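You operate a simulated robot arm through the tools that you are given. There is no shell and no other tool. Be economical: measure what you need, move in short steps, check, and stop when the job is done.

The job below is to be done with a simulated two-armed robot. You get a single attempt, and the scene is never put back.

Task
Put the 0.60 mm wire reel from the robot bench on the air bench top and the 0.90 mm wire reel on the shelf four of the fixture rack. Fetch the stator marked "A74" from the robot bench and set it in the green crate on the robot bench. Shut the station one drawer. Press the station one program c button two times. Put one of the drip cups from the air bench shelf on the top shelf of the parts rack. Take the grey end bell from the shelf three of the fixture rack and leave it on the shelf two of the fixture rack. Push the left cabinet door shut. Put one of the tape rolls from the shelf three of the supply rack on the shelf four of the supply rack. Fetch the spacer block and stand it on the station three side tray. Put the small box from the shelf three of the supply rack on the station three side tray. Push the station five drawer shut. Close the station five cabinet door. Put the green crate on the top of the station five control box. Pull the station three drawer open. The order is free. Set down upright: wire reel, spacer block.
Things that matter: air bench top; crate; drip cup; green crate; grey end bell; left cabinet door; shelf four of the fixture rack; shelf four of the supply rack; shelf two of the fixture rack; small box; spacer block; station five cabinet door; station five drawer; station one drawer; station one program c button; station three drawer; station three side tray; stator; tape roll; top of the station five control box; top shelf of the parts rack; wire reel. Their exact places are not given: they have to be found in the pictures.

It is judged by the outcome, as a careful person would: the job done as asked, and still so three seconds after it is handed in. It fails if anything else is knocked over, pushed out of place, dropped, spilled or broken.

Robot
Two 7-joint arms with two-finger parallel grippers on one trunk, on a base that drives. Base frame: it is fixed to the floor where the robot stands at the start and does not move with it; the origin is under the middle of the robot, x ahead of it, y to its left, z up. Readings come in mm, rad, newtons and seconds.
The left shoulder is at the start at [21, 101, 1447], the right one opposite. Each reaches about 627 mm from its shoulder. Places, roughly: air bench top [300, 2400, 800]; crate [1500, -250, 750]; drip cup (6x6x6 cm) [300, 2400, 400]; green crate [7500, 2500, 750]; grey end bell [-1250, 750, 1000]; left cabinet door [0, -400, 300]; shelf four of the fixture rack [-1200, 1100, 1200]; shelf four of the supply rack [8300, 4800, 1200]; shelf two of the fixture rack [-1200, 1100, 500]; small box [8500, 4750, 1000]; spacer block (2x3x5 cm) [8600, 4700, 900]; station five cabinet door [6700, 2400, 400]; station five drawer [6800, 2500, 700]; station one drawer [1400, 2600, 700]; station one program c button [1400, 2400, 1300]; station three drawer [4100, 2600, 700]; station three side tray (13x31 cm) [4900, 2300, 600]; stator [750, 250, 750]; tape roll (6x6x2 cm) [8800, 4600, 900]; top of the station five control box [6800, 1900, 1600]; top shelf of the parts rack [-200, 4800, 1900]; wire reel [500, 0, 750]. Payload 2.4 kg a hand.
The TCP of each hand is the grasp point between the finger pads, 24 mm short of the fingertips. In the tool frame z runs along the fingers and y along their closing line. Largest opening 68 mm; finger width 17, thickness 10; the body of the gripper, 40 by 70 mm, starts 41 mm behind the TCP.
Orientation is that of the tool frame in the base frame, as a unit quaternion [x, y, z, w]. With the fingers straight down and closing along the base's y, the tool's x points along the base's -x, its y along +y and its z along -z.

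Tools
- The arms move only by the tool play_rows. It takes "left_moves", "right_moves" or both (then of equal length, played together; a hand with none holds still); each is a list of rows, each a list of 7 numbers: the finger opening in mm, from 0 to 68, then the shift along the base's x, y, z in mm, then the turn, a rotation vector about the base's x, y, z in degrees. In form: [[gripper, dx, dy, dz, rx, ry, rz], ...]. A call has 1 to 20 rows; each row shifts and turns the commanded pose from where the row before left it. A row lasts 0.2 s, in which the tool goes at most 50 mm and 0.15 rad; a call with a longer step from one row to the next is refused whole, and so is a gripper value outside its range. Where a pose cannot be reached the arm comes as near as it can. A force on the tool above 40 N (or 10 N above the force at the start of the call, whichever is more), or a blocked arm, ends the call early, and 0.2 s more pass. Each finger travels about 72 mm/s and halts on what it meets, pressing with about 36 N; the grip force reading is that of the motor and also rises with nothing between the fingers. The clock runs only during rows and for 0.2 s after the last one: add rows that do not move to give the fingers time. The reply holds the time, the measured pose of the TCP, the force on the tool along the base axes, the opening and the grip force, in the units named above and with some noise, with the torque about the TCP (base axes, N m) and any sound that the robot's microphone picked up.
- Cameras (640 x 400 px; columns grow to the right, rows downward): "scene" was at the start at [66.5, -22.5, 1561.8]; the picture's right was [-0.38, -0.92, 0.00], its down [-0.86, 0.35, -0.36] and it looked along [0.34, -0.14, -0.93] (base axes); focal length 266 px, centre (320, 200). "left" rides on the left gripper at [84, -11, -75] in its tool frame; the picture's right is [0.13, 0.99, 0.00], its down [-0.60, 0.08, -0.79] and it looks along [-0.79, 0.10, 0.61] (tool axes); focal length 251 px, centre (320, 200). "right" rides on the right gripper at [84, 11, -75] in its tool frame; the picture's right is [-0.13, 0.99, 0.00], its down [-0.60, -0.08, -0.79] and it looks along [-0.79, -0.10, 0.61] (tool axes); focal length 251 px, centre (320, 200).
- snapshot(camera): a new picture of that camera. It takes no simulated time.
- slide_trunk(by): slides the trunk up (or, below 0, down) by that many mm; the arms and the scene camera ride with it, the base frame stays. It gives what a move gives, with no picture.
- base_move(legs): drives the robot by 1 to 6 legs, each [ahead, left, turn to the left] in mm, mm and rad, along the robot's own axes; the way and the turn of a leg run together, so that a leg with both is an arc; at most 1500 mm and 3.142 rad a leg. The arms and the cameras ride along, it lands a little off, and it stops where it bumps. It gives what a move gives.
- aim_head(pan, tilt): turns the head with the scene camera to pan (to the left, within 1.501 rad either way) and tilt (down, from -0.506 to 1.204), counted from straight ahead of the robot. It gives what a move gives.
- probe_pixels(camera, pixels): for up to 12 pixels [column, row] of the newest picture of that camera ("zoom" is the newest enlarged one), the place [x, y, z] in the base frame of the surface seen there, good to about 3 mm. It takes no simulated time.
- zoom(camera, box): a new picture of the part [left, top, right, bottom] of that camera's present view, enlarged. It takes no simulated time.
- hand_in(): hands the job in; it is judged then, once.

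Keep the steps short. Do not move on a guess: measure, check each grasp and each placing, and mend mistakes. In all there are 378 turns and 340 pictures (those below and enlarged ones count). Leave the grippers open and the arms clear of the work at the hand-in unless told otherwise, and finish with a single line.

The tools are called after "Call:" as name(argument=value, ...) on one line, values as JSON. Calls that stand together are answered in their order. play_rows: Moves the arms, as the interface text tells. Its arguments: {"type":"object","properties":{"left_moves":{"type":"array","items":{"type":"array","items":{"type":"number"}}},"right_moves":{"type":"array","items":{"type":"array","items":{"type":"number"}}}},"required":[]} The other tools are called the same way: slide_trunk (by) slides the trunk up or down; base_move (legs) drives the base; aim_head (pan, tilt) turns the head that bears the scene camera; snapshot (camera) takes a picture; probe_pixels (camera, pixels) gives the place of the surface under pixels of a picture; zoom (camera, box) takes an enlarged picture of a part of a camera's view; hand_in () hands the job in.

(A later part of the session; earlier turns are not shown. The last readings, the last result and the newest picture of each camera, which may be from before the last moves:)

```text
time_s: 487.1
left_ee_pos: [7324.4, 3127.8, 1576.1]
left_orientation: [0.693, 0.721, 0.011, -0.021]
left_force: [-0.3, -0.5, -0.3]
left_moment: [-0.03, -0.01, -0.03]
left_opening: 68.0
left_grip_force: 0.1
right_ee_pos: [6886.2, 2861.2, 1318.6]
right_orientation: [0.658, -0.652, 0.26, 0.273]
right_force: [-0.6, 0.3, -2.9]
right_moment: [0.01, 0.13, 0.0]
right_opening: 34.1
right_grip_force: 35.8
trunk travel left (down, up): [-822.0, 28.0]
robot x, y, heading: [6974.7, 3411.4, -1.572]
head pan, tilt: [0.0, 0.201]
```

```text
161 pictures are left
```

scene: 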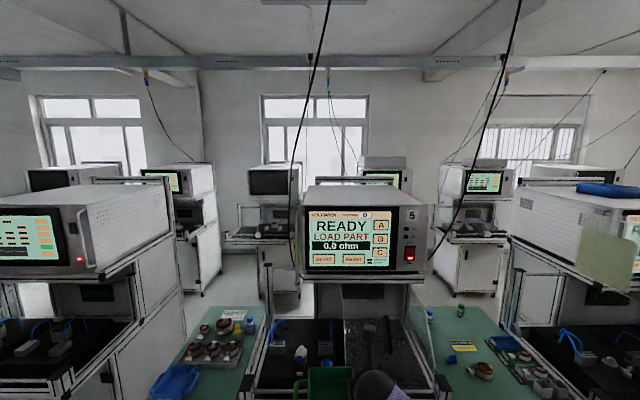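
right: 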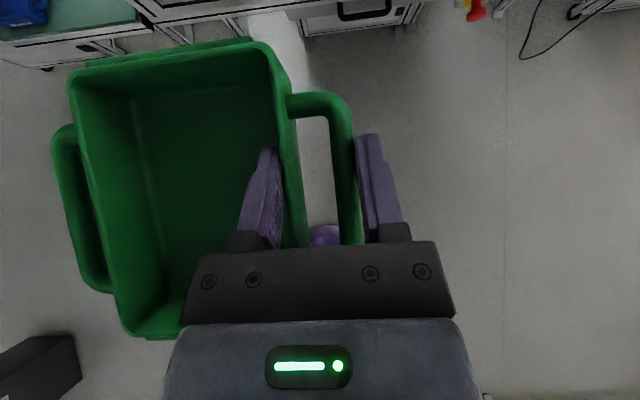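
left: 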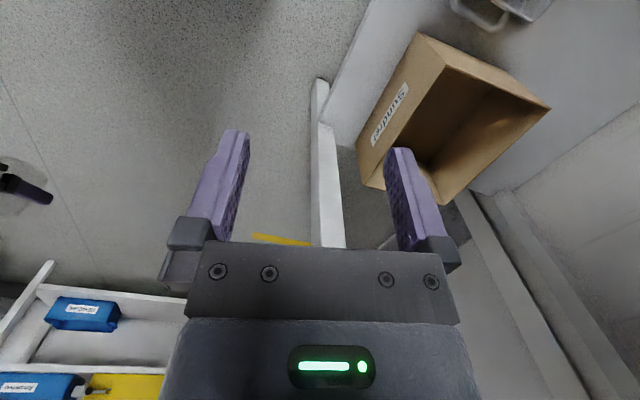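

Call:
zoom(camera="scene", box=[260, 140, 480, 290])

Call:
probe_pixels(camera="scene", pixels=[[350, 206], [310, 206], [420, 206], [360, 190], [330, 188], [400, 195], [425, 190], [320, 195], [296, 230], [427, 262], [462, 195], [312, 100]])

```text
2.67 times, centred on (370, 215) of scene
```

zoom: 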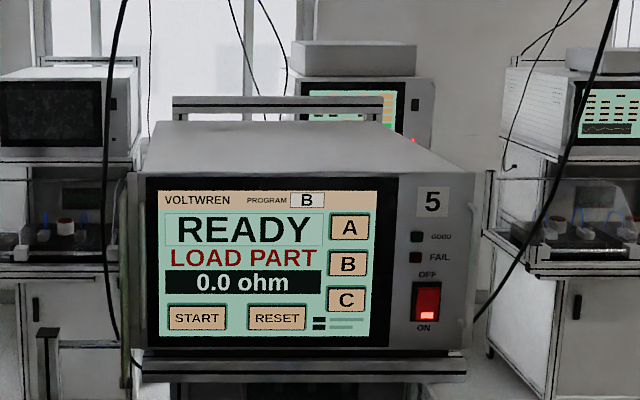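

```text
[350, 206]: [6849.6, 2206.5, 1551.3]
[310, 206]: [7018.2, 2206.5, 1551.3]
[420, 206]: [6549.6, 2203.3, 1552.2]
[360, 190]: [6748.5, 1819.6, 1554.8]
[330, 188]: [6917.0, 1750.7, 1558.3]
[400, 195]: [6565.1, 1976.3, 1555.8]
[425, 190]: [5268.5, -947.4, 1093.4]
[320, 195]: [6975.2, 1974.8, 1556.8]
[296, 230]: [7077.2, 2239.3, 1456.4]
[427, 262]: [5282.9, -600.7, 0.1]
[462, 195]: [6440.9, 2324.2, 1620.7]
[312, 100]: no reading
```

Box top z≈1555, free, x 6520–7030, front edge y≈2206; cables hang beside it. Raise the hand to ~1645, then align x.

Call:
play_rows(right_moves=[[15, 0, 0, 41, 0, 0, 0], [15, 0, 0, 41, 0, 0, 0], [15, 0, 0, 41, 0, 0, 0], [15, 0, 0, 41, 0, 0, 0], [15, 0, 0, 41, 0, 0, 0], [15, 0, 0, 41, 0, 0, 0], [15, 0, 0, 41, 0, 0, 0], [15, 0, 0, 39, 0, 0, 0]])

Call:
base_move(legs=[[0, -150, 0], [450, 0, 0]])

Call:
snapshot(camera="scene")

Call:
snapshot(camera="right")

```text
time_s: 488.9
left_ee_pos: [7325.5, 3129.4, 1575.4]
left_orientation: [0.692, 0.722, 0.009, -0.02]
left_force: [0.0, 0.7, -0.3]
left_moment: [0.0, -0.01, -0.02]
left_opening: 67.7
left_grip_force: 0.0
right_ee_pos: [6888.6, 2860.9, 1646.2]
right_orientation: [0.659, -0.651, 0.26, 0.273]
right_force: [0.6, -0.1, -1.2]
right_moment: [-0.01, 0.1, 0.0]
right_opening: 34.2
right_grip_force: 36.3
trunk travel left (down, up): [-822.0, 28.0]
robot x, y, heading: [6974.5, 3410.2, -1.57]
head pan, tilt: [0.0, 0.201]
```

```text
time_s: 492.6
left_ee_pos: [7181.2, 2687.5, 1576.1]
left_orientation: [0.689, 0.724, 0.009, -0.021]
left_force: [-0.3, 0.5, 0.2]
left_moment: [-0.06, -0.04, 0.03]
left_opening: 67.8
left_grip_force: 0.1
right_ee_pos: [6746.7, 2414.9, 1645.3]
right_orientation: [0.662, -0.648, 0.261, 0.272]
right_force: [0.1, -1.0, -1.6]
right_moment: [-0.01, 0.11, 0.0]
right_opening: 34.3
right_grip_force: 35.5
trunk travel left (down, up): [-822.0, 28.0]
robot x, y, heading: [6825.2, 2970.0, -1.56]
head pan, tilt: [0.0, 0.201]
```

```text
159 pictures are left
```

scene: 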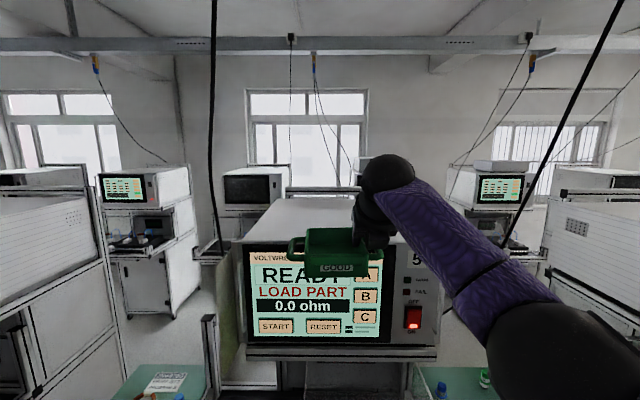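

```text
158 pictures are left
```

right: 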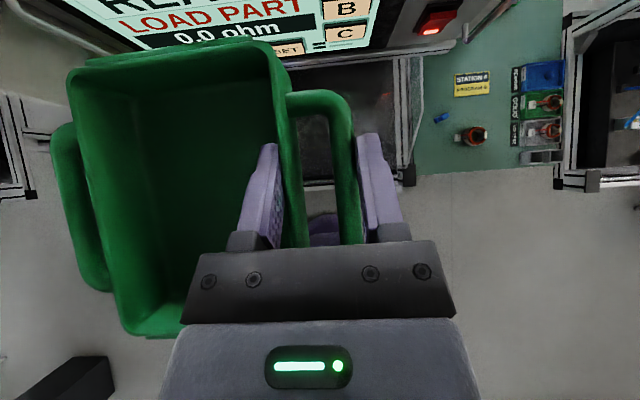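

Call:
probe_pixels(camera="scene", pixels=[[560, 325], [480, 260], [520, 215], [560, 130], [212, 130], [222, 240], [505, 240]])

```text
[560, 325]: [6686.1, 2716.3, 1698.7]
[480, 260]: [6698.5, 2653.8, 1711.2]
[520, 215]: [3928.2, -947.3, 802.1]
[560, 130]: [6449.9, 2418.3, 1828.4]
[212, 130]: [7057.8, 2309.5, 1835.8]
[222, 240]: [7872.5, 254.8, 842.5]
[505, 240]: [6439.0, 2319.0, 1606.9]
```

Cables stay >90 mm clear. Drive 300 mm ahead.

Call:
base_move(legs=[[150, 0, -0.01]])

Call:
base_move(legs=[[146, 0, 0]])

Call:
snapshot(camera="scene")

Call:
snapshot(camera="right")

```text
time_s: 494.0
left_ee_pos: [7177.0, 2531.3, 1577.1]
left_orientation: [0.695, 0.719, 0.01, -0.021]
left_force: [0.7, 0.3, 0.1]
left_moment: [-0.01, -0.02, -0.01]
left_opening: 67.9
left_grip_force: 0.0
right_ee_pos: [6738.0, 2266.5, 1646.5]
right_orientation: [0.657, -0.653, 0.259, 0.274]
right_force: [-0.3, -0.4, -2.2]
right_moment: [-0.06, 0.11, 0.0]
right_opening: 34.1
right_grip_force: 36.0
trunk travel left (down, up): [-822.0, 28.0]
robot x, y, heading: [6826.7, 2817.4, -1.575]
head pan, tilt: [0.0, 0.201]
```

```text
time_s: 495.3
left_ee_pos: [7176.6, 2387.4, 1575.8]
left_orientation: [0.694, 0.719, 0.01, -0.02]
left_force: [-0.1, 0.0, 0.5]
left_moment: [0.01, 0.0, 0.03]
left_opening: 67.8
left_grip_force: 0.1
right_ee_pos: [6736.9, 2122.3, 1646.6]
right_orientation: [0.657, -0.653, 0.26, 0.274]
right_force: [-0.6, 0.1, -1.9]
right_moment: [0.0, 0.13, 0.02]
right_opening: 34.1
right_grip_force: 36.0
trunk travel left (down, up): [-822.0, 28.0]
robot x, y, heading: [6827.1, 2674.6, -1.577]
head pan, tilt: [0.0, 0.201]
```

```text
157 pictures are left
```

scene: 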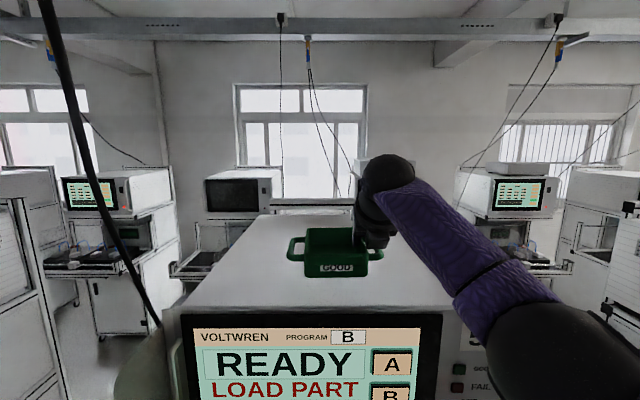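

```text
156 pictures are left
```

right: 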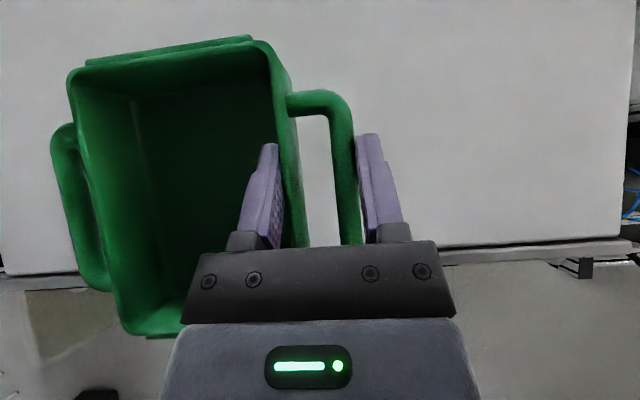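

Crate front would be right at the box edge; go 45 mm further, then lower.

Call:
base_move(legs=[[45, 0, 0]])

Call:
play_rows(right_moves=[[15, 0, 0, -25, 0, 0, 0], [15, 0, 0, -14, 0, 0, 0], [15, 0, 0, -6, 0, 0, 0], [15, 0, 0, -3, 0, 0, 0], [15, 0, 0, 0, 0, 0, 0]])

Call:
snapshot(camera="scene")

```text
time_s: 496.2
left_ee_pos: [7174.9, 2340.0, 1576.1]
left_orientation: [0.695, 0.719, 0.01, -0.021]
left_force: [-0.1, -0.2, -0.1]
left_moment: [0.01, 0.02, -0.02]
left_opening: 67.7
left_grip_force: 0.1
right_ee_pos: [6737.0, 2074.3, 1645.4]
right_orientation: [0.657, -0.652, 0.259, 0.274]
right_force: [0.0, -0.5, -2.6]
right_moment: [-0.01, 0.09, 0.0]
right_opening: 34.6
right_grip_force: 35.7
trunk travel left (down, up): [-822.0, 28.0]
robot x, y, heading: [6822.4, 2629.2, -1.572]
head pan, tilt: [0.0, 0.201]
```

```text
time_s: 497.4
left_ee_pos: [7175.2, 2342.6, 1576.3]
left_orientation: [0.695, 0.719, 0.01, -0.02]
left_force: [0.0, 0.3, 0.0]
left_moment: [-0.01, 0.01, -0.03]
left_opening: 67.9
left_grip_force: 0.0
right_ee_pos: [6737.6, 2077.4, 1598.2]
right_orientation: [0.657, -0.653, 0.259, 0.274]
right_force: [0.3, 0.2, -2.0]
right_moment: [-0.03, 0.12, -0.03]
right_opening: 34.2
right_grip_force: 35.6
trunk travel left (down, up): [-822.0, 28.0]
robot x, y, heading: [6826.4, 2631.1, -1.577]
head pan, tilt: [0.0, 0.201]
```

```text
155 pictures are left
```

scene: 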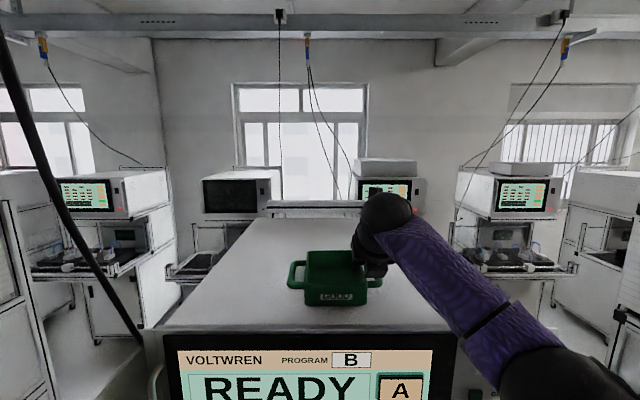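

Call:
play_rows(right_moves=[[15, 0, 0, -3, 0, 0, 0], [15, 0, 0, -2, 0, 0, 0], [15, 0, 0, -2, 0, 0, 0], [15, 0, 0, 0, 0, 0, 0]])

```text
time_s: 498.2
left_ee_pos: [7175.7, 2343.3, 1576.8]
left_orientation: [0.694, 0.719, 0.01, -0.019]
left_force: [0.3, -1.0, 0.6]
left_moment: [-0.01, 0.0, -0.02]
left_opening: 67.8
left_grip_force: 0.1
right_ee_pos: [6737.2, 2078.3, 1595.2]
right_orientation: [0.654, -0.652, 0.264, 0.278]
right_force: [-0.9, 0.7, 13.0]
right_moment: [1.03, -0.31, 0.13]
right_opening: 34.4
right_grip_force: 36.2
trunk travel left (down, up): [-822.0, 28.0]
robot x, y, heading: [6828.3, 2631.7, -1.575]
head pan, tilt: [0.0, 0.201]
stopped in row 3 (right hand): the force on the tool passed its limit at 44 N (the readings are from after the stop); the commanded pose is now the measured one
```

Front edge of the crate touches. Ease 1 mm and open slowly.

Call:
play_rows(right_moves=[[15, 0, 0, 1, 0, 0, 0], [36, 0, 0, 0, 0, 0, 0], [40, 0, 0, 0, 0, 0, 0], [48, 0, 0, 0, 0, 0, 0], [55, 0, 0, 0, 0, 0, 0], [55, 0, 0, 0, 0, 0, 0]])

Call:
snapshot(camera="right")

```text
time_s: 499.6
left_ee_pos: [7176.3, 2343.2, 1576.6]
left_orientation: [0.694, 0.719, 0.009, -0.02]
left_force: [-1.0, -1.4, 0.0]
left_moment: [0.03, 0.01, 0.05]
left_opening: 68.1
left_grip_force: 0.0
right_ee_pos: [6737.9, 2076.9, 1596.3]
right_orientation: [0.654, -0.652, 0.263, 0.278]
right_force: [0.2, 0.7, 3.2]
right_moment: [0.15, -0.04, -0.03]
right_opening: 55.0
right_grip_force: 0.0
trunk travel left (down, up): [-822.0, 28.0]
robot x, y, heading: [6825.1, 2631.8, -1.576]
head pan, tilt: [0.0, 0.201]
```

```text
154 pictures are left
```

right: 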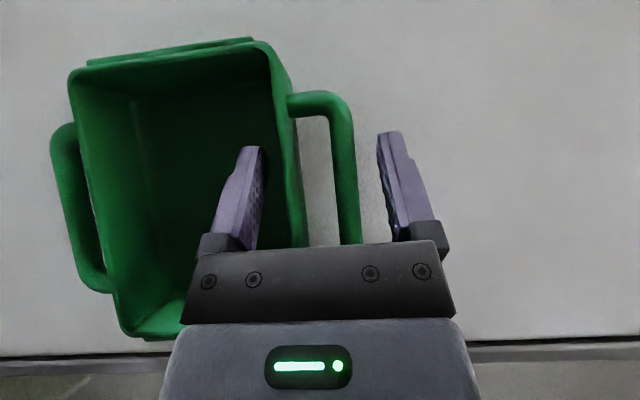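

Released. Withdraw diagonally and back away.

Call:
play_rows(right_moves=[[55, 0, 4, 10, 0, 0, 0], [55, 0, 15, 18, 0, 0, 0], [55, 0, 25, 28, 0, 0, 0], [55, 0, 25, 28, 0, 0, 0]])

Call:
base_move(legs=[[-500, 0, 0]])

Call:
snapshot(camera="scene")

```text
time_s: 500.6
left_ee_pos: [7176.6, 2343.0, 1576.4]
left_orientation: [0.694, 0.719, 0.01, -0.02]
left_force: [0.0, -0.1, -0.2]
left_moment: [-0.06, -0.01, 0.05]
left_opening: 67.9
left_grip_force: 0.1
right_ee_pos: [6735.9, 2147.4, 1679.9]
right_orientation: [0.656, -0.651, 0.264, 0.277]
right_force: [-0.6, -0.2, -0.2]
right_moment: [-0.02, -0.01, 0.01]
right_opening: 55.1
right_grip_force: 0.1
trunk travel left (down, up): [-822.0, 28.0]
robot x, y, heading: [6826.5, 2627.9, -1.578]
head pan, tilt: [0.0, 0.201]
```

```text
time_s: 503.5
left_ee_pos: [7177.6, 2838.9, 1576.9]
left_orientation: [0.695, 0.719, 0.01, -0.021]
left_force: [0.5, 0.1, 0.3]
left_moment: [0.03, 0.04, -0.02]
left_opening: 68.0
left_grip_force: 0.0
right_ee_pos: [6737.5, 2642.3, 1680.1]
right_orientation: [0.655, -0.651, 0.264, 0.277]
right_force: [0.2, 0.1, 0.2]
right_moment: [-0.03, 0.01, -0.02]
right_opening: 54.7
right_grip_force: 0.1
trunk travel left (down, up): [-822.0, 28.0]
robot x, y, heading: [6829.1, 3124.8, -1.573]
head pan, tilt: [0.0, 0.201]
```

```text
153 pictures are left
```

scene: 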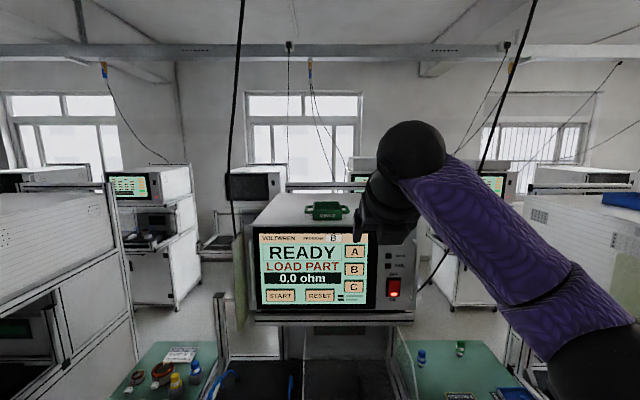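

Crate sits on the control box. Now to the supply rack: lower the hand, look along the aisle.

Call:
base_move(legs=[[-430, 0, 0], [0, 0, 1.573]])

Call:
slide_trunk(by=-300)

Call:
play_rows(right_moves=[[55, 0, 0, -44, 0, 0, 0], [55, 0, 0, -44, 0, 0, 0], [55, 0, 0, -44, 0, 0, 0], [55, 0, 0, -44, 0, 0, 0], [55, 0, 0, -44, 0, 0, 0]])

Call:
aim_head(pan=0.4, tilt=0.3)

Call:
snapshot(camera="scene")

```text
time_s: 509.9
left_ee_pos: [7129.8, 3890.8, 1576.8]
left_orientation: [-0.002, 1.0, -0.007, -0.022]
left_force: [-0.2, -0.1, -0.4]
left_moment: [0.02, 0.01, 0.0]
left_opening: 68.0
left_grip_force: 0.0
right_ee_pos: [7311.6, 3444.9, 1680.3]
right_orientation: [0.924, -0.011, 0.381, 0.016]
right_force: [0.5, -0.4, 0.1]
right_moment: [0.01, -0.02, 0.0]
right_opening: 55.0
right_grip_force: 0.0
trunk travel left (down, up): [-822.0, 28.0]
robot x, y, heading: [6831.2, 3549.5, -0.04]
head pan, tilt: [0.0, 0.201]
```

```text
time_s: 512.9
left_ee_pos: [7128.2, 3889.8, 1275.7]
left_orientation: [-0.002, 1.0, -0.007, -0.022]
left_force: [-0.7, 0.4, -0.5]
left_moment: [0.0, -0.03, 0.04]
left_opening: 67.6
left_grip_force: 0.0
right_ee_pos: [7310.1, 3445.3, 1380.0]
right_orientation: [0.924, -0.012, 0.381, 0.015]
right_force: [1.1, -0.1, -0.2]
right_moment: [-0.02, 0.04, 0.02]
right_opening: 54.8
right_grip_force: 0.2
trunk travel left (down, up): [-522.0, 328.0]
robot x, y, heading: [6830.7, 3549.6, -0.039]
head pan, tilt: [0.0, 0.201]
```

```text
time_s: 514.1
left_ee_pos: [7129.0, 3889.9, 1276.5]
left_orientation: [-0.001, 1.0, -0.007, -0.022]
left_force: [0.1, 0.4, -0.1]
left_moment: [0.02, 0.0, 0.0]
left_opening: 68.1
left_grip_force: 0.0
right_ee_pos: [7308.9, 3445.1, 1160.1]
right_orientation: [0.924, -0.013, 0.382, 0.015]
right_force: [0.4, -0.6, 0.5]
right_moment: [-0.02, 0.0, 0.01]
right_opening: 55.0
right_grip_force: 0.1
trunk travel left (down, up): [-522.0, 328.0]
robot x, y, heading: [6831.7, 3551.5, -0.033]
head pan, tilt: [0.0, 0.201]
```

```text
time_s: 515.0
left_ee_pos: [7128.8, 3891.4, 1276.9]
left_orientation: [-0.002, 1.0, -0.007, -0.022]
left_force: [0.2, 0.4, -0.3]
left_moment: [-0.02, 0.0, 0.0]
left_opening: 68.2
left_grip_force: 0.0
right_ee_pos: [7311.1, 3445.9, 1161.8]
right_orientation: [0.924, -0.011, 0.382, 0.015]
right_force: [-0.6, 0.6, 0.3]
right_moment: [0.0, 0.0, -0.02]
right_opening: 54.9
right_grip_force: 0.0
trunk travel left (down, up): [-522.0, 328.0]
robot x, y, heading: [6829.0, 3548.8, -0.035]
head pan, tilt: [0.4, 0.3]
```

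```text
152 pictures are left
```

scene: 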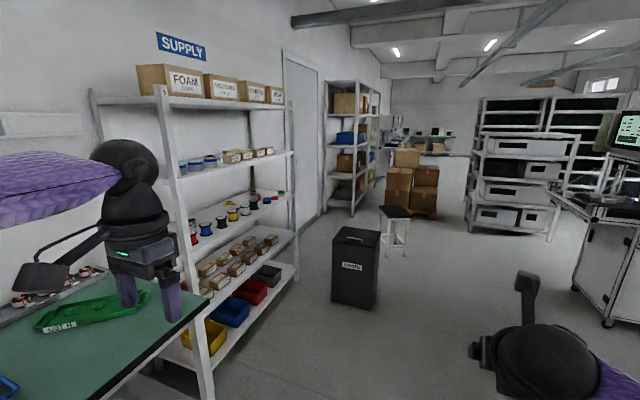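

Call:
zoom(camera="scene", box=[150, 130, 310, 310])

Call:
probe_pixels(camera="scene", pixels=[[205, 235], [260, 205], [230, 220], [180, 245], [290, 190], [225, 165], [355, 235], [355, 300], [185, 300], [280, 125], [150, 330]])

```text
2.22 times, centred on (230, 220) of scene
```

zoom: 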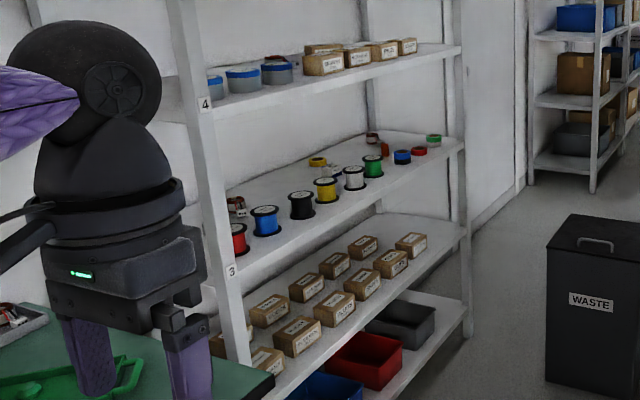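

```text
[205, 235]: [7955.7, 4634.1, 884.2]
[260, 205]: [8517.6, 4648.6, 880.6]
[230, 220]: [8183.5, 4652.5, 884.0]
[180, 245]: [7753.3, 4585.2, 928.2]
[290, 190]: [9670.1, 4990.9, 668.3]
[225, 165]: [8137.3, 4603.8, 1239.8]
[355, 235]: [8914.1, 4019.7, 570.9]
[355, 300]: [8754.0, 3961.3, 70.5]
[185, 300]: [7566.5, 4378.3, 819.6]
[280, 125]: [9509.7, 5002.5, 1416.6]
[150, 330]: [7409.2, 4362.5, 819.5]
```

Drive to x≈8300 and face the supply rack.

Call:
base_move(legs=[[0, 0, 0.035], [1450, 0, 0], [0, 0, 1.571]])

Call:
aim_head(pan=0, tilt=0.4)

Call:
snapshot(camera="scene")

Call:
zoom(camera="scene", box=[100, 190, 560, 340])

```text
time_s: 526.4
left_ee_pos: [7942.5, 3836.7, 1275.3]
left_orientation: [0.723, -0.691, 0.02, 0.011]
left_force: [0.3, -0.2, -0.5]
left_moment: [0.03, -0.02, 0.02]
left_opening: 68.0
left_grip_force: 0.1
right_ee_pos: [8379.7, 4036.1, 1161.8]
right_orientation: [0.648, 0.659, 0.275, -0.265]
right_force: [1.0, -0.2, 0.1]
right_moment: [0.0, 0.01, 0.0]
right_opening: 55.2
right_grip_force: 0.1
trunk travel left (down, up): [-522.0, 328.0]
robot x, y, heading: [8294.0, 3552.9, 1.578]
head pan, tilt: [0.4, 0.3]
```

```text
time_s: 527.3
left_ee_pos: [7940.9, 3837.4, 1275.9]
left_orientation: [0.723, -0.69, 0.021, 0.01]
left_force: [0.2, 0.4, -0.3]
left_moment: [0.03, -0.02, 0.0]
left_opening: 68.1
left_grip_force: 0.1
right_ee_pos: [8378.5, 4035.1, 1162.0]
right_orientation: [0.647, 0.66, 0.274, -0.266]
right_force: [0.2, -1.3, -0.6]
right_moment: [0.0, -0.02, -0.02]
right_opening: 55.0
right_grip_force: 0.0
trunk travel left (down, up): [-522.0, 328.0]
robot x, y, heading: [8294.9, 3549.6, 1.581]
head pan, tilt: [0.0, 0.4]
```

```text
150 pictures are left
```

scene: 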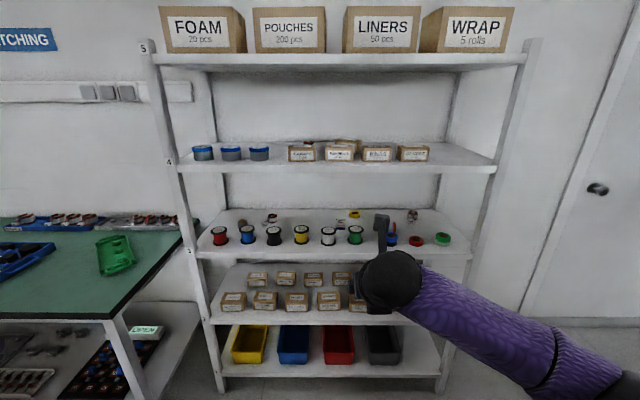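

```text
1.39 times, centred on (330, 265) of scene
```

zoom: 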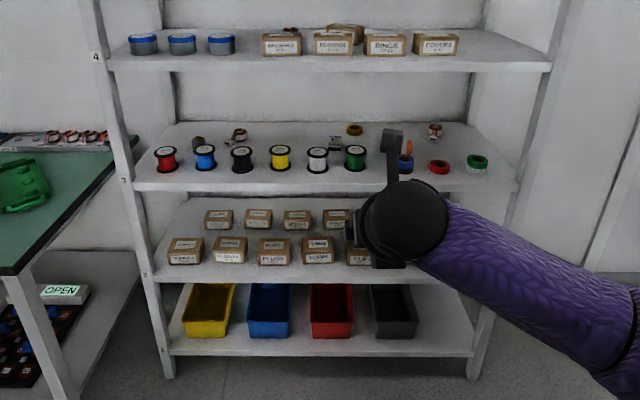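

Call:
play_rows(right_moves=[[55, 40, 0, -20, 0, 0, 0], [55, 40, 0, -20, 0, 0, 0], [55, 40, 0, -20, 0, 0, 0], [55, 30, 0, -30, 0, 0, 0]])

Call:
zoom(camera="scene", box=[200, 195, 340, 260])

Call:
zoom(camera="scene", box=[320, 190, 470, 260])

```text
time_s: 528.3
left_ee_pos: [7942.2, 3836.5, 1276.2]
left_orientation: [0.723, -0.691, 0.02, 0.01]
left_force: [0.5, -0.2, 0.1]
left_moment: [0.0, 0.04, 0.01]
left_opening: 68.4
left_grip_force: 0.0
right_ee_pos: [8528.1, 4035.4, 1070.5]
right_orientation: [0.647, 0.659, 0.275, -0.265]
right_force: [-0.5, -0.6, -0.6]
right_moment: [-0.01, -0.02, 0.0]
right_opening: 55.1
right_grip_force: 0.1
trunk travel left (down, up): [-522.0, 328.0]
robot x, y, heading: [8293.0, 3555.2, 1.58]
head pan, tilt: [0.0, 0.4]
```

```text
4.57 times, centred on (270, 228) of scene
```

zoom: 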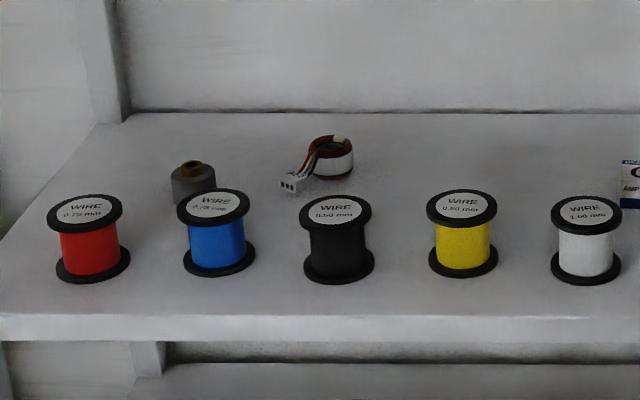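

```text
4.27 times, centred on (395, 225) of scene
```

zoom: 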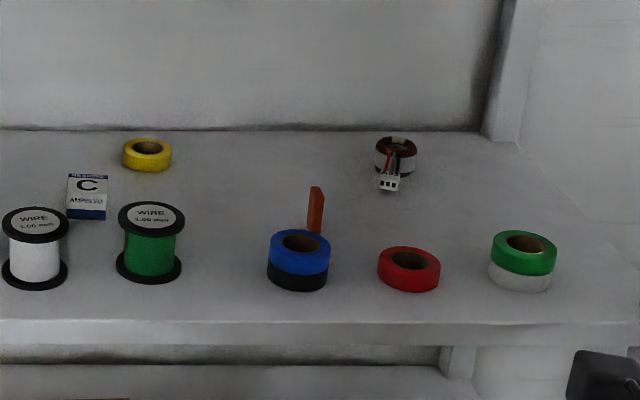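

Found: small box (white/blue) at zoom (87,195), spacer block (orange) at (316,210), single red tape roll at (409,268). Probe them.

Call:
probe_pixels(camera="zoom", pixels=[[87, 183], [87, 212], [70, 215], [105, 215], [316, 210], [312, 195], [316, 228], [325, 205], [409, 250], [380, 270], [439, 270], [410, 288]])

Call:
zoom(camera="scene", box=[325, 220, 415, 250])

```text
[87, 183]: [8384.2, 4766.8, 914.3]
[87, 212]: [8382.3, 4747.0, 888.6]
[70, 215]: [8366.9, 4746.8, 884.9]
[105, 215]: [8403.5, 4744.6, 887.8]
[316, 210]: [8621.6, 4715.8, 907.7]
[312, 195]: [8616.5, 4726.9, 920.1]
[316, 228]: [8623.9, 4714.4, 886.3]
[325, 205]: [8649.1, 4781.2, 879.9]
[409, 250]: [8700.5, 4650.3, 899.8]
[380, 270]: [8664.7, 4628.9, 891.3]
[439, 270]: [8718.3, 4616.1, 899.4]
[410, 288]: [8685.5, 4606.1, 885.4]
```

```text
7.11 times, centred on (370, 235) of scene
```

zoom: 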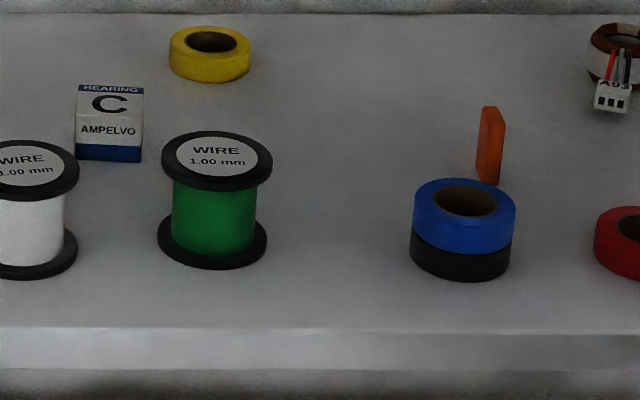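

Tape first: red roll centre ≈(8692,4630), flat, z 880–900. Pitch the hand to ~60°, shift the base 163 mm right, lower the trunk 120, open fully.

Call:
play_rows(right_moves=[[68, 0, 0, 0, -8, 0, 0], [68, 0, 0, 0, -7, 0, 0]])

Call:
slide_trunk(by=-100)

Call:
base_move(legs=[[0, -163, -0.01], [470, 0, 0]])

Call:
snapshot(camera="right")

Call:
snapshot(camera="scene")

```text
time_s: 528.9
left_ee_pos: [7940.8, 3837.2, 1275.9]
left_orientation: [0.723, -0.691, 0.021, 0.01]
left_force: [-0.1, 0.6, 0.7]
left_moment: [0.02, 0.01, 0.0]
left_opening: 67.9
left_grip_force: 0.1
right_ee_pos: [8528.2, 4036.0, 1071.5]
right_orientation: [0.677, 0.69, 0.186, -0.177]
right_force: [-0.6, 0.7, 0.1]
right_moment: [0.03, -0.01, -0.02]
right_opening: 68.0
right_grip_force: 0.0
trunk travel left (down, up): [-522.0, 328.0]
robot x, y, heading: [8292.3, 3554.2, 1.58]
head pan, tilt: [0.0, 0.4]
```

```text
time_s: 530.2
left_ee_pos: [7940.9, 3835.5, 1174.9]
left_orientation: [0.723, -0.691, 0.021, 0.01]
left_force: [-0.3, 0.0, 0.7]
left_moment: [0.0, 0.04, 0.0]
left_opening: 67.9
left_grip_force: 0.1
right_ee_pos: [8529.4, 4036.8, 971.5]
right_orientation: [0.677, 0.689, 0.187, -0.179]
right_force: [-0.7, -0.8, 0.3]
right_moment: [-0.03, -0.04, -0.01]
right_opening: 67.8
right_grip_force: 0.0
trunk travel left (down, up): [-422.0, 428.0]
robot x, y, heading: [8295.3, 3551.1, 1.576]
head pan, tilt: [0.0, 0.4]
```

```text
time_s: 534.1
left_ee_pos: [8108.6, 4311.3, 1175.7]
left_orientation: [0.72, -0.694, 0.02, 0.01]
left_force: [-0.4, 0.3, -0.1]
left_moment: [0.02, 0.02, 0.0]
left_opening: 68.0
left_grip_force: 0.1
right_ee_pos: [8696.1, 4504.5, 971.1]
right_orientation: [0.68, 0.686, 0.187, -0.176]
right_force: [0.3, 1.3, 0.1]
right_moment: [0.0, 0.02, 0.01]
right_opening: 68.1
right_grip_force: 0.0
trunk travel left (down, up): [-422.0, 428.0]
robot x, y, heading: [8456.4, 4021.6, 1.569]
head pan, tilt: [0.0, 0.4]
```

```text
145 pictures are left
```

right: 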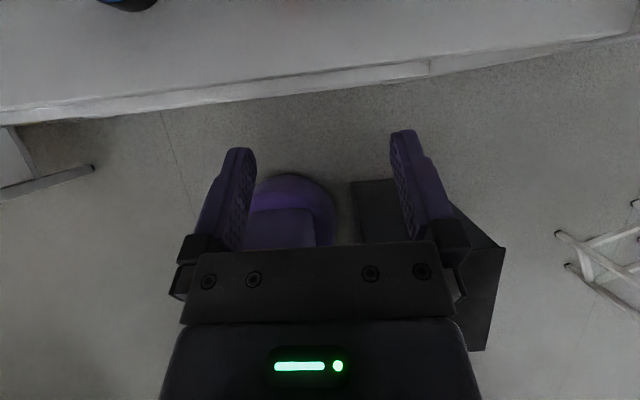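

```text
144 pictures are left
```

scene: 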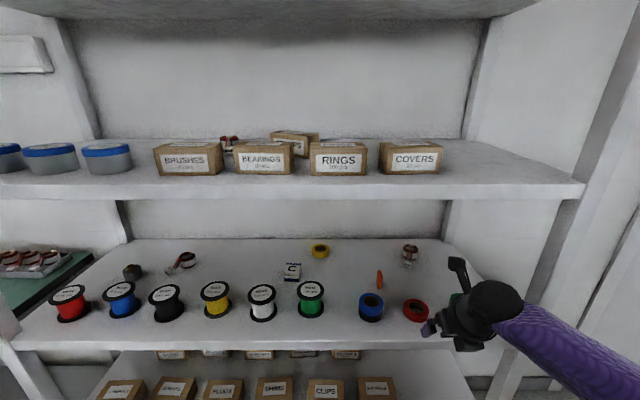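

Call:
base_move(legs=[[80, 0, 0]])

Call:
snapshot(camera="right")

```text
time_s: 535.1
left_ee_pos: [8107.6, 4389.4, 1175.9]
left_orientation: [0.72, -0.694, 0.02, 0.01]
left_force: [-0.5, 0.8, -0.4]
left_moment: [-0.02, -0.02, -0.01]
left_opening: 67.9
left_grip_force: 0.1
right_ee_pos: [8696.4, 4583.5, 970.6]
right_orientation: [0.68, 0.687, 0.187, -0.177]
right_force: [-0.2, 0.0, 0.1]
right_moment: [-0.02, 0.0, 0.01]
right_opening: 68.1
right_grip_force: 0.0
trunk travel left (down, up): [-422.0, 428.0]
robot x, y, heading: [8460.9, 4099.6, 1.568]
head pan, tilt: [0.0, 0.4]
```

```text
143 pictures are left
```

right: 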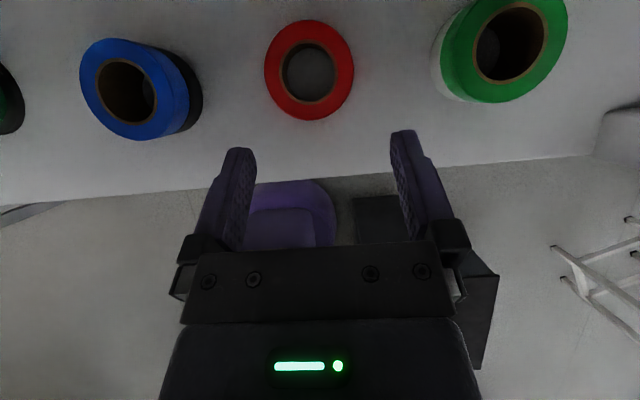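

Call:
probe_pixels(camera="right", pixels=[[268, 70], [350, 70], [308, 25], [310, 112], [278, 40], [340, 100], [440, 60], [190, 110]])

```text
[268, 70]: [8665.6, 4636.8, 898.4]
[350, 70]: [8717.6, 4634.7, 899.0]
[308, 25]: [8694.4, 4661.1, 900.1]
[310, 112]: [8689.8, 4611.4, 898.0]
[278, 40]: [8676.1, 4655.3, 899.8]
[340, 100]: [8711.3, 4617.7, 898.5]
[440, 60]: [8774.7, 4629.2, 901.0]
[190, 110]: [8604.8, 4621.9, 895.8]
```

Roll centre (8692,4636), ≈54 mm across. Descend along the finger direction to (8692,4627,905).

Call:
play_rows(right_moves=[[68, -4, 6, 0, 0, 0, 0], [68, 0, 12, -22, 0, 0, 0], [68, 0, 13, -22, 0, 0, 0], [68, 0, 6, -10, 0, 0, 0], [68, 0, 0, 0, 0, 0, 0]])

Call:
snapshot(camera="right")

```text
time_s: 536.3
left_ee_pos: [8108.5, 4388.1, 1176.1]
left_orientation: [0.72, -0.694, 0.02, 0.01]
left_force: [0.8, 0.0, -0.3]
left_moment: [-0.02, 0.01, 0.01]
left_opening: 68.1
left_grip_force: 0.1
right_ee_pos: [8693.8, 4621.0, 916.5]
right_orientation: [0.679, 0.687, 0.187, -0.178]
right_force: [-0.1, -0.5, 0.4]
right_moment: [-0.01, -0.01, 0.0]
right_opening: 67.9
right_grip_force: 0.2
trunk travel left (down, up): [-422.0, 428.0]
robot x, y, heading: [8457.1, 4103.5, 1.571]
head pan, tilt: [0.0, 0.4]
```

```text
142 pictures are left
```

right: 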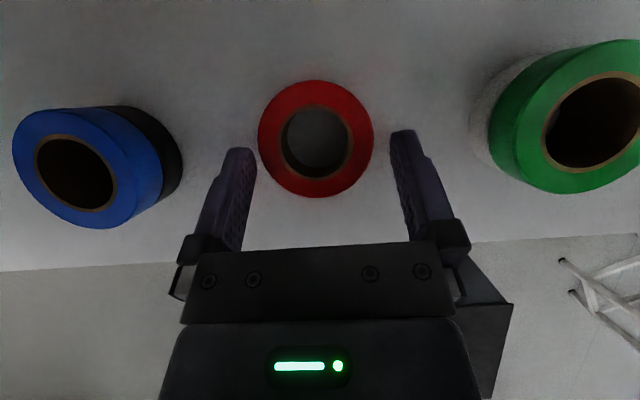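

Centred. Final (0,7,-11) and close.

Call:
play_rows(right_moves=[[68, 0, 4, -6, 0, 0, 0], [68, 0, 3, -5, 0, 0, 0], [55, 0, 0, 0, 0, 0, 0], [40, 0, 0, 0, 0, 0, 0], [40, 0, 0, 0, 0, 0, 0], [40, 0, 0, 0, 0, 0, 0]])

Call:
play_rows(right_moves=[[40, 0, 0, 15, 0, 0, 0], [40, 0, 0, 30, 0, 0, 0], [40, 0, -10, 40, 0, 0, 0], [40, 0, -20, 30, 0, 0, 0]])

Call:
snapshot(camera="right")

```text
time_s: 537.7
left_ee_pos: [8106.7, 4388.9, 1177.0]
left_orientation: [0.721, -0.693, 0.021, 0.011]
left_force: [0.5, -0.4, -0.5]
left_moment: [0.01, -0.02, -0.01]
left_opening: 68.1
left_grip_force: 0.1
right_ee_pos: [8693.0, 4627.1, 906.4]
right_orientation: [0.679, 0.687, 0.188, -0.177]
right_force: [0.3, 0.7, 0.0]
right_moment: [0.02, 0.02, -0.04]
right_opening: 56.2
right_grip_force: 36.5
trunk travel left (down, up): [-422.0, 428.0]
robot x, y, heading: [8457.1, 4099.7, 1.569]
head pan, tilt: [0.0, 0.4]
```

```text
time_s: 538.7
left_ee_pos: [8108.2, 4389.0, 1177.2]
left_orientation: [0.721, -0.693, 0.021, 0.01]
left_force: [-0.7, 0.5, -0.4]
left_moment: [0.01, -0.02, 0.0]
left_opening: 68.0
left_grip_force: 0.1
right_ee_pos: [8692.2, 4597.5, 1021.5]
right_orientation: [0.679, 0.687, 0.187, -0.178]
right_force: [0.3, -0.1, -0.6]
right_moment: [0.02, 0.02, -0.03]
right_opening: 56.5
right_grip_force: 36.4
trunk travel left (down, up): [-422.0, 428.0]
robot x, y, heading: [8459.2, 4100.6, 1.571]
head pan, tilt: [0.0, 0.4]
```

```text
141 pictures are left
```

right: 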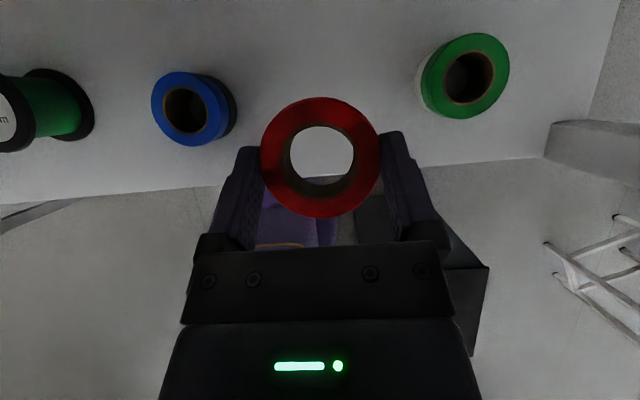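

Tape held. Back out 220, raise the trunk 330 and view shelf four.

Call:
base_move(legs=[[-220, 0, 0]])

Call:
slide_trunk(by=330)

Call:
snapshot(camera="scene")

```text
time_s: 540.4
left_ee_pos: [8107.8, 4166.6, 1175.8]
left_orientation: [0.722, -0.692, 0.02, 0.009]
left_force: [-0.2, -0.2, 0.3]
left_moment: [0.0, 0.0, -0.01]
left_opening: 67.8
left_grip_force: 0.0
right_ee_pos: [8690.5, 4378.9, 1021.8]
right_orientation: [0.679, 0.687, 0.188, -0.178]
right_force: [-0.8, 0.0, -0.1]
right_moment: [0.0, 0.01, 0.02]
right_opening: 56.3
right_grip_force: 35.6
trunk travel left (down, up): [-422.0, 428.0]
robot x, y, heading: [8458.2, 3879.0, 1.575]
head pan, tilt: [0.0, 0.4]
```

```text
time_s: 543.7
left_ee_pos: [8106.6, 4167.8, 1505.4]
left_orientation: [0.721, -0.693, 0.02, 0.009]
left_force: [0.8, -0.9, -0.6]
left_moment: [-0.03, 0.01, 0.0]
left_opening: 68.1
left_grip_force: 0.0
right_ee_pos: [8689.5, 4379.0, 1350.9]
right_orientation: [0.68, 0.686, 0.188, -0.177]
right_force: [-0.4, 0.4, 0.4]
right_moment: [0.01, -0.01, 0.01]
right_opening: 56.5
right_grip_force: 35.7
trunk travel left (down, up): [-752.0, 98.0]
robot x, y, heading: [8457.2, 3884.6, 1.575]
head pan, tilt: [0.0, 0.4]
```

```text
140 pictures are left
```

scene: 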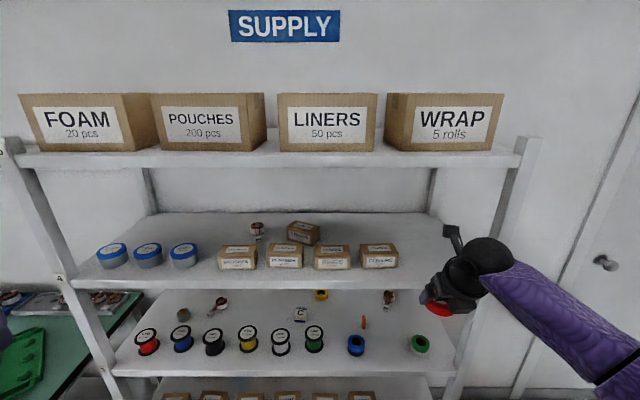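

Call:
probe_pixels(camera="scene", pixels=[[205, 268], [210, 250], [380, 262], [398, 255], [220, 262], [420, 270], [425, 250], [440, 285], [300, 275], [195, 240], [430, 146], [185, 262]])

```text
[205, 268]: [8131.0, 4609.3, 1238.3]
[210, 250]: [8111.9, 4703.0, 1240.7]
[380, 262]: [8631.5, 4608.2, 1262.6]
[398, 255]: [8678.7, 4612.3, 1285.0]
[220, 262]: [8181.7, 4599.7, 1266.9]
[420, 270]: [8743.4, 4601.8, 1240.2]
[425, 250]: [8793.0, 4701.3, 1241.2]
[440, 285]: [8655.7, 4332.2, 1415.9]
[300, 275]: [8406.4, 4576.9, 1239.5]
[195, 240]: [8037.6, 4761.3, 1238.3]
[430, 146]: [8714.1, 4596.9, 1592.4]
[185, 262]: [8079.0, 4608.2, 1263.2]
```

Free spot on shelf four at x≈8750, y≈4640 (right of the boxes that end at x 8683). Move the hand +60 in x, drive 250 ahead.

Call:
play_rows(right_moves=[[40, 30, 0, -10, 0, 0, 0], [40, 30, 0, -10, 0, 0, 0]])

Call:
base_move(legs=[[250, 0, -0.004]])

Call:
snapshot(camera="right")

```text
time_s: 544.3
left_ee_pos: [8107.5, 4166.8, 1506.5]
left_orientation: [0.721, -0.693, 0.02, 0.01]
left_force: [-0.1, 0.5, -0.8]
left_moment: [0.02, 0.01, -0.02]
left_opening: 68.3
left_grip_force: 0.1
right_ee_pos: [8749.1, 4378.4, 1332.1]
right_orientation: [0.679, 0.687, 0.188, -0.177]
right_force: [-0.2, -0.1, -1.0]
right_moment: [-0.02, -0.01, 0.0]
right_opening: 56.3
right_grip_force: 36.1
trunk travel left (down, up): [-752.0, 98.0]
robot x, y, heading: [8455.2, 3886.1, 1.571]
head pan, tilt: [0.0, 0.4]
```

```text
time_s: 546.1
left_ee_pos: [8106.8, 4415.7, 1505.9]
left_orientation: [0.721, -0.693, 0.021, 0.01]
left_force: [-0.1, 1.3, 0.3]
left_moment: [-0.02, 0.0, 0.01]
left_opening: 67.8
left_grip_force: 0.1
right_ee_pos: [8749.5, 4625.3, 1330.8]
right_orientation: [0.679, 0.687, 0.188, -0.177]
right_force: [-0.1, -0.9, 0.3]
right_moment: [-0.05, 0.02, 0.0]
right_opening: 56.2
right_grip_force: 36.6
trunk travel left (down, up): [-752.0, 98.0]
robot x, y, heading: [8459.6, 4128.2, 1.569]
head pan, tilt: [0.0, 0.4]
```

```text
139 pictures are left
```

right: 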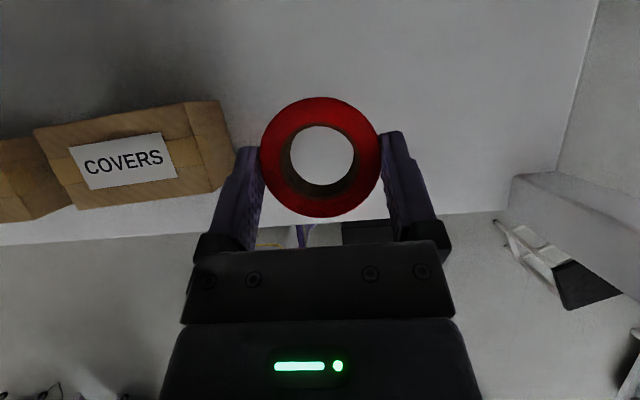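

Clear. Lower to the shelf.

Call:
play_rows(right_moves=[[40, 0, 3, -25, 0, 0, 0], [40, 0, 3, -22, 0, 0, 0], [40, 0, 0, -10, 0, 0, 0], [40, 0, 0, -4, 0, 0, 0], [40, 0, 0, 0, 0, 0, 0]])

Call:
play_rows(right_moves=[[40, 0, 0, -2, 0, 0, 0], [40, 0, 0, -2, 0, 0, 0], [40, 0, 0, 0, 0, 0, 0]])

```text
time_s: 547.3
left_ee_pos: [8107.2, 4416.0, 1505.6]
left_orientation: [0.72, -0.693, 0.021, 0.011]
left_force: [-0.3, -0.3, -0.2]
left_moment: [-0.01, 0.01, 0.02]
left_opening: 67.9
left_grip_force: 0.1
right_ee_pos: [8750.9, 4631.4, 1269.9]
right_orientation: [0.679, 0.687, 0.187, -0.177]
right_force: [-0.2, 0.3, -0.7]
right_moment: [0.0, -0.04, 0.0]
right_opening: 56.2
right_grip_force: 36.2
trunk travel left (down, up): [-752.0, 98.0]
robot x, y, heading: [8454.8, 4128.8, 1.571]
head pan, tilt: [0.0, 0.4]
```

```text
time_s: 548.1
left_ee_pos: [8108.2, 4414.2, 1505.8]
left_orientation: [0.72, -0.693, 0.02, 0.01]
left_force: [0.1, 0.5, -0.4]
left_moment: [-0.01, -0.01, 0.01]
left_opening: 68.1
left_grip_force: 0.0
right_ee_pos: [8749.5, 4630.5, 1267.4]
right_orientation: [0.679, 0.687, 0.187, -0.177]
right_force: [0.5, 0.6, 2.1]
right_moment: [0.02, 0.07, -0.02]
right_opening: 56.4
right_grip_force: 35.6
trunk travel left (down, up): [-752.0, 98.0]
robot x, y, heading: [8459.9, 4131.1, 1.573]
head pan, tilt: [0.0, 0.4]
```

Touching. Open and withdraw along the fingers.

Call:
play_rows(right_moves=[[60, 0, 0, 0, 0, 0, 0], [68, 0, 0, 0, 0, 0, 0], [68, 0, 0, 0, 0, 0, 0], [68, 0, -10, 17, 0, 0, 0], [68, 0, -15, 26, 0, 0, 0], [68, 0, -20, 20, 0, 0, 0]])

Call:
snapshot(camera="right")

```text
time_s: 549.5
left_ee_pos: [8108.0, 4414.3, 1505.6]
left_orientation: [0.72, -0.693, 0.02, 0.01]
left_force: [0.5, -0.1, 0.6]
left_moment: [0.01, 0.01, 0.01]
left_opening: 68.0
left_grip_force: 0.1
right_ee_pos: [8749.7, 4585.2, 1332.0]
right_orientation: [0.679, 0.687, 0.187, -0.177]
right_force: [0.2, 0.3, 1.0]
right_moment: [0.02, 0.0, 0.03]
right_opening: 67.8
right_grip_force: 0.0
trunk travel left (down, up): [-752.0, 98.0]
robot x, y, heading: [8456.0, 4126.9, 1.568]
head pan, tilt: [0.0, 0.4]
```

```text
138 pictures are left
```

right: 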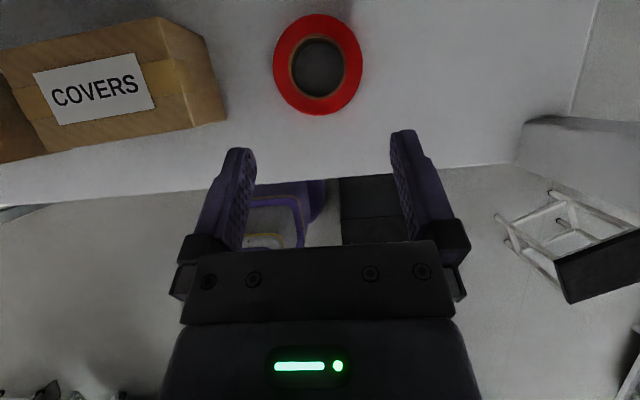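

Tape is on shelf four. Now the spacer block: back out, lower the trunk, align the hand with x≈8621.

Call:
base_move(legs=[[-240, 0, 0]])

Call:
slide_trunk(by=-330)

Call:
play_rows(right_moves=[[68, -40, 0, 0, 0, 0, 0], [68, -40, 0, 0, 0, 0, 0], [68, -20, 0, 0, 0, 0, 0]])

Call:
base_move(legs=[[0, 28, 0], [230, 0, 0]])

Call:
snapshot(camera="right")

```text
time_s: 551.2
left_ee_pos: [8106.5, 4177.2, 1506.8]
left_orientation: [0.721, -0.692, 0.019, 0.009]
left_force: [1.0, -0.2, 0.0]
left_moment: [0.04, 0.06, 0.01]
left_opening: 68.0
left_grip_force: 0.0
right_ee_pos: [8749.9, 4349.0, 1332.6]
right_orientation: [0.678, 0.688, 0.187, -0.178]
right_force: [-0.2, 0.6, 0.6]
right_moment: [0.03, -0.02, -0.02]
right_opening: 68.1
right_grip_force: 0.1
trunk travel left (down, up): [-752.0, 98.0]
robot x, y, heading: [8453.8, 3889.5, 1.572]
head pan, tilt: [0.0, 0.4]
```

```text
time_s: 554.5
left_ee_pos: [8107.3, 4177.9, 1175.6]
left_orientation: [0.721, -0.693, 0.02, 0.01]
left_force: [-0.2, 0.3, -0.9]
left_moment: [0.01, -0.03, 0.01]
left_opening: 67.9
left_grip_force: 0.1
right_ee_pos: [8750.2, 4348.8, 1001.6]
right_orientation: [0.678, 0.688, 0.187, -0.178]
right_force: [0.1, -0.8, -0.5]
right_moment: [-0.02, 0.02, 0.01]
right_opening: 68.0
right_grip_force: 0.0
trunk travel left (down, up): [-422.0, 428.0]
robot x, y, heading: [8458.6, 3891.2, 1.571]
head pan, tilt: [0.0, 0.4]
```

```text
time_s: 555.3
left_ee_pos: [8107.0, 4177.7, 1176.1]
left_orientation: [0.721, -0.692, 0.021, 0.011]
left_force: [-0.7, 0.5, 0.2]
left_moment: [0.01, -0.01, -0.03]
left_opening: 67.8
left_grip_force: 0.1
right_ee_pos: [8648.6, 4349.0, 1002.2]
right_orientation: [0.68, 0.687, 0.187, -0.178]
right_force: [-0.9, 0.3, -0.2]
right_moment: [0.0, 0.01, 0.0]
right_opening: 67.8
right_grip_force: 0.0
trunk travel left (down, up): [-422.0, 428.0]
robot x, y, heading: [8456.7, 3890.9, 1.57]
head pan, tilt: [0.0, 0.4]
```

```text
time_s: 557.5
left_ee_pos: [8080.2, 4412.3, 1176.6]
left_orientation: [0.72, -0.694, 0.021, 0.01]
left_force: [0.2, 0.4, -0.5]
left_moment: [-0.01, 0.0, 0.02]
left_opening: 68.0
left_grip_force: 0.1
right_ee_pos: [8623.8, 4582.8, 1001.5]
right_orientation: [0.68, 0.686, 0.188, -0.178]
right_force: [0.8, 0.3, 1.3]
right_moment: [0.01, 0.02, 0.01]
right_opening: 68.2
right_grip_force: 0.0
trunk travel left (down, up): [-422.0, 428.0]
robot x, y, heading: [8432.6, 4124.1, 1.571]
head pan, tilt: [0.0, 0.4]
```

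```text
137 pictures are left
```

right: 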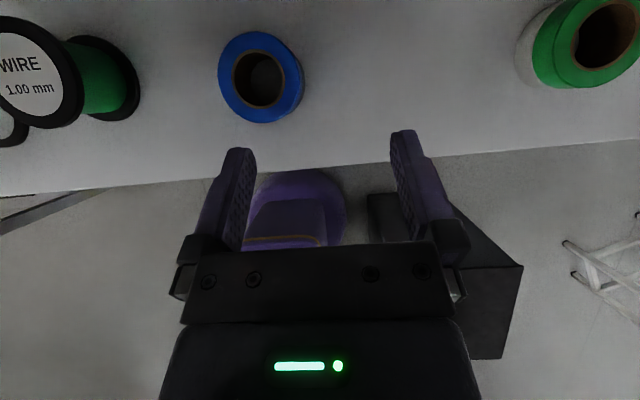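

Call:
base_move(legs=[[80, 0, 0]])

Call:
snapshot(camera="right")

```text
time_s: 558.5
left_ee_pos: [8080.0, 4490.8, 1175.1]
left_orientation: [0.72, -0.694, 0.021, 0.01]
left_force: [0.3, -0.3, -1.0]
left_moment: [0.0, -0.01, -0.03]
left_opening: 67.9
left_grip_force: 0.2
right_ee_pos: [8622.8, 4662.5, 1002.3]
right_orientation: [0.68, 0.686, 0.188, -0.177]
right_force: [-0.6, 0.3, -0.6]
right_moment: [-0.02, -0.05, -0.03]
right_opening: 67.9
right_grip_force: 0.0
trunk travel left (down, up): [-422.0, 428.0]
robot x, y, heading: [8428.7, 4202.0, 1.567]
head pan, tilt: [0.0, 0.4]
```

```text
136 pictures are left
```

right: 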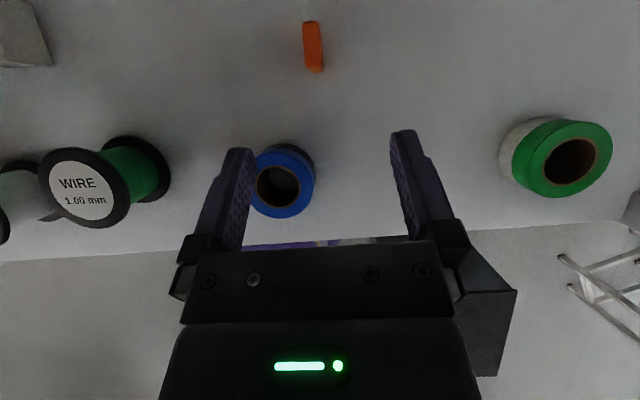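

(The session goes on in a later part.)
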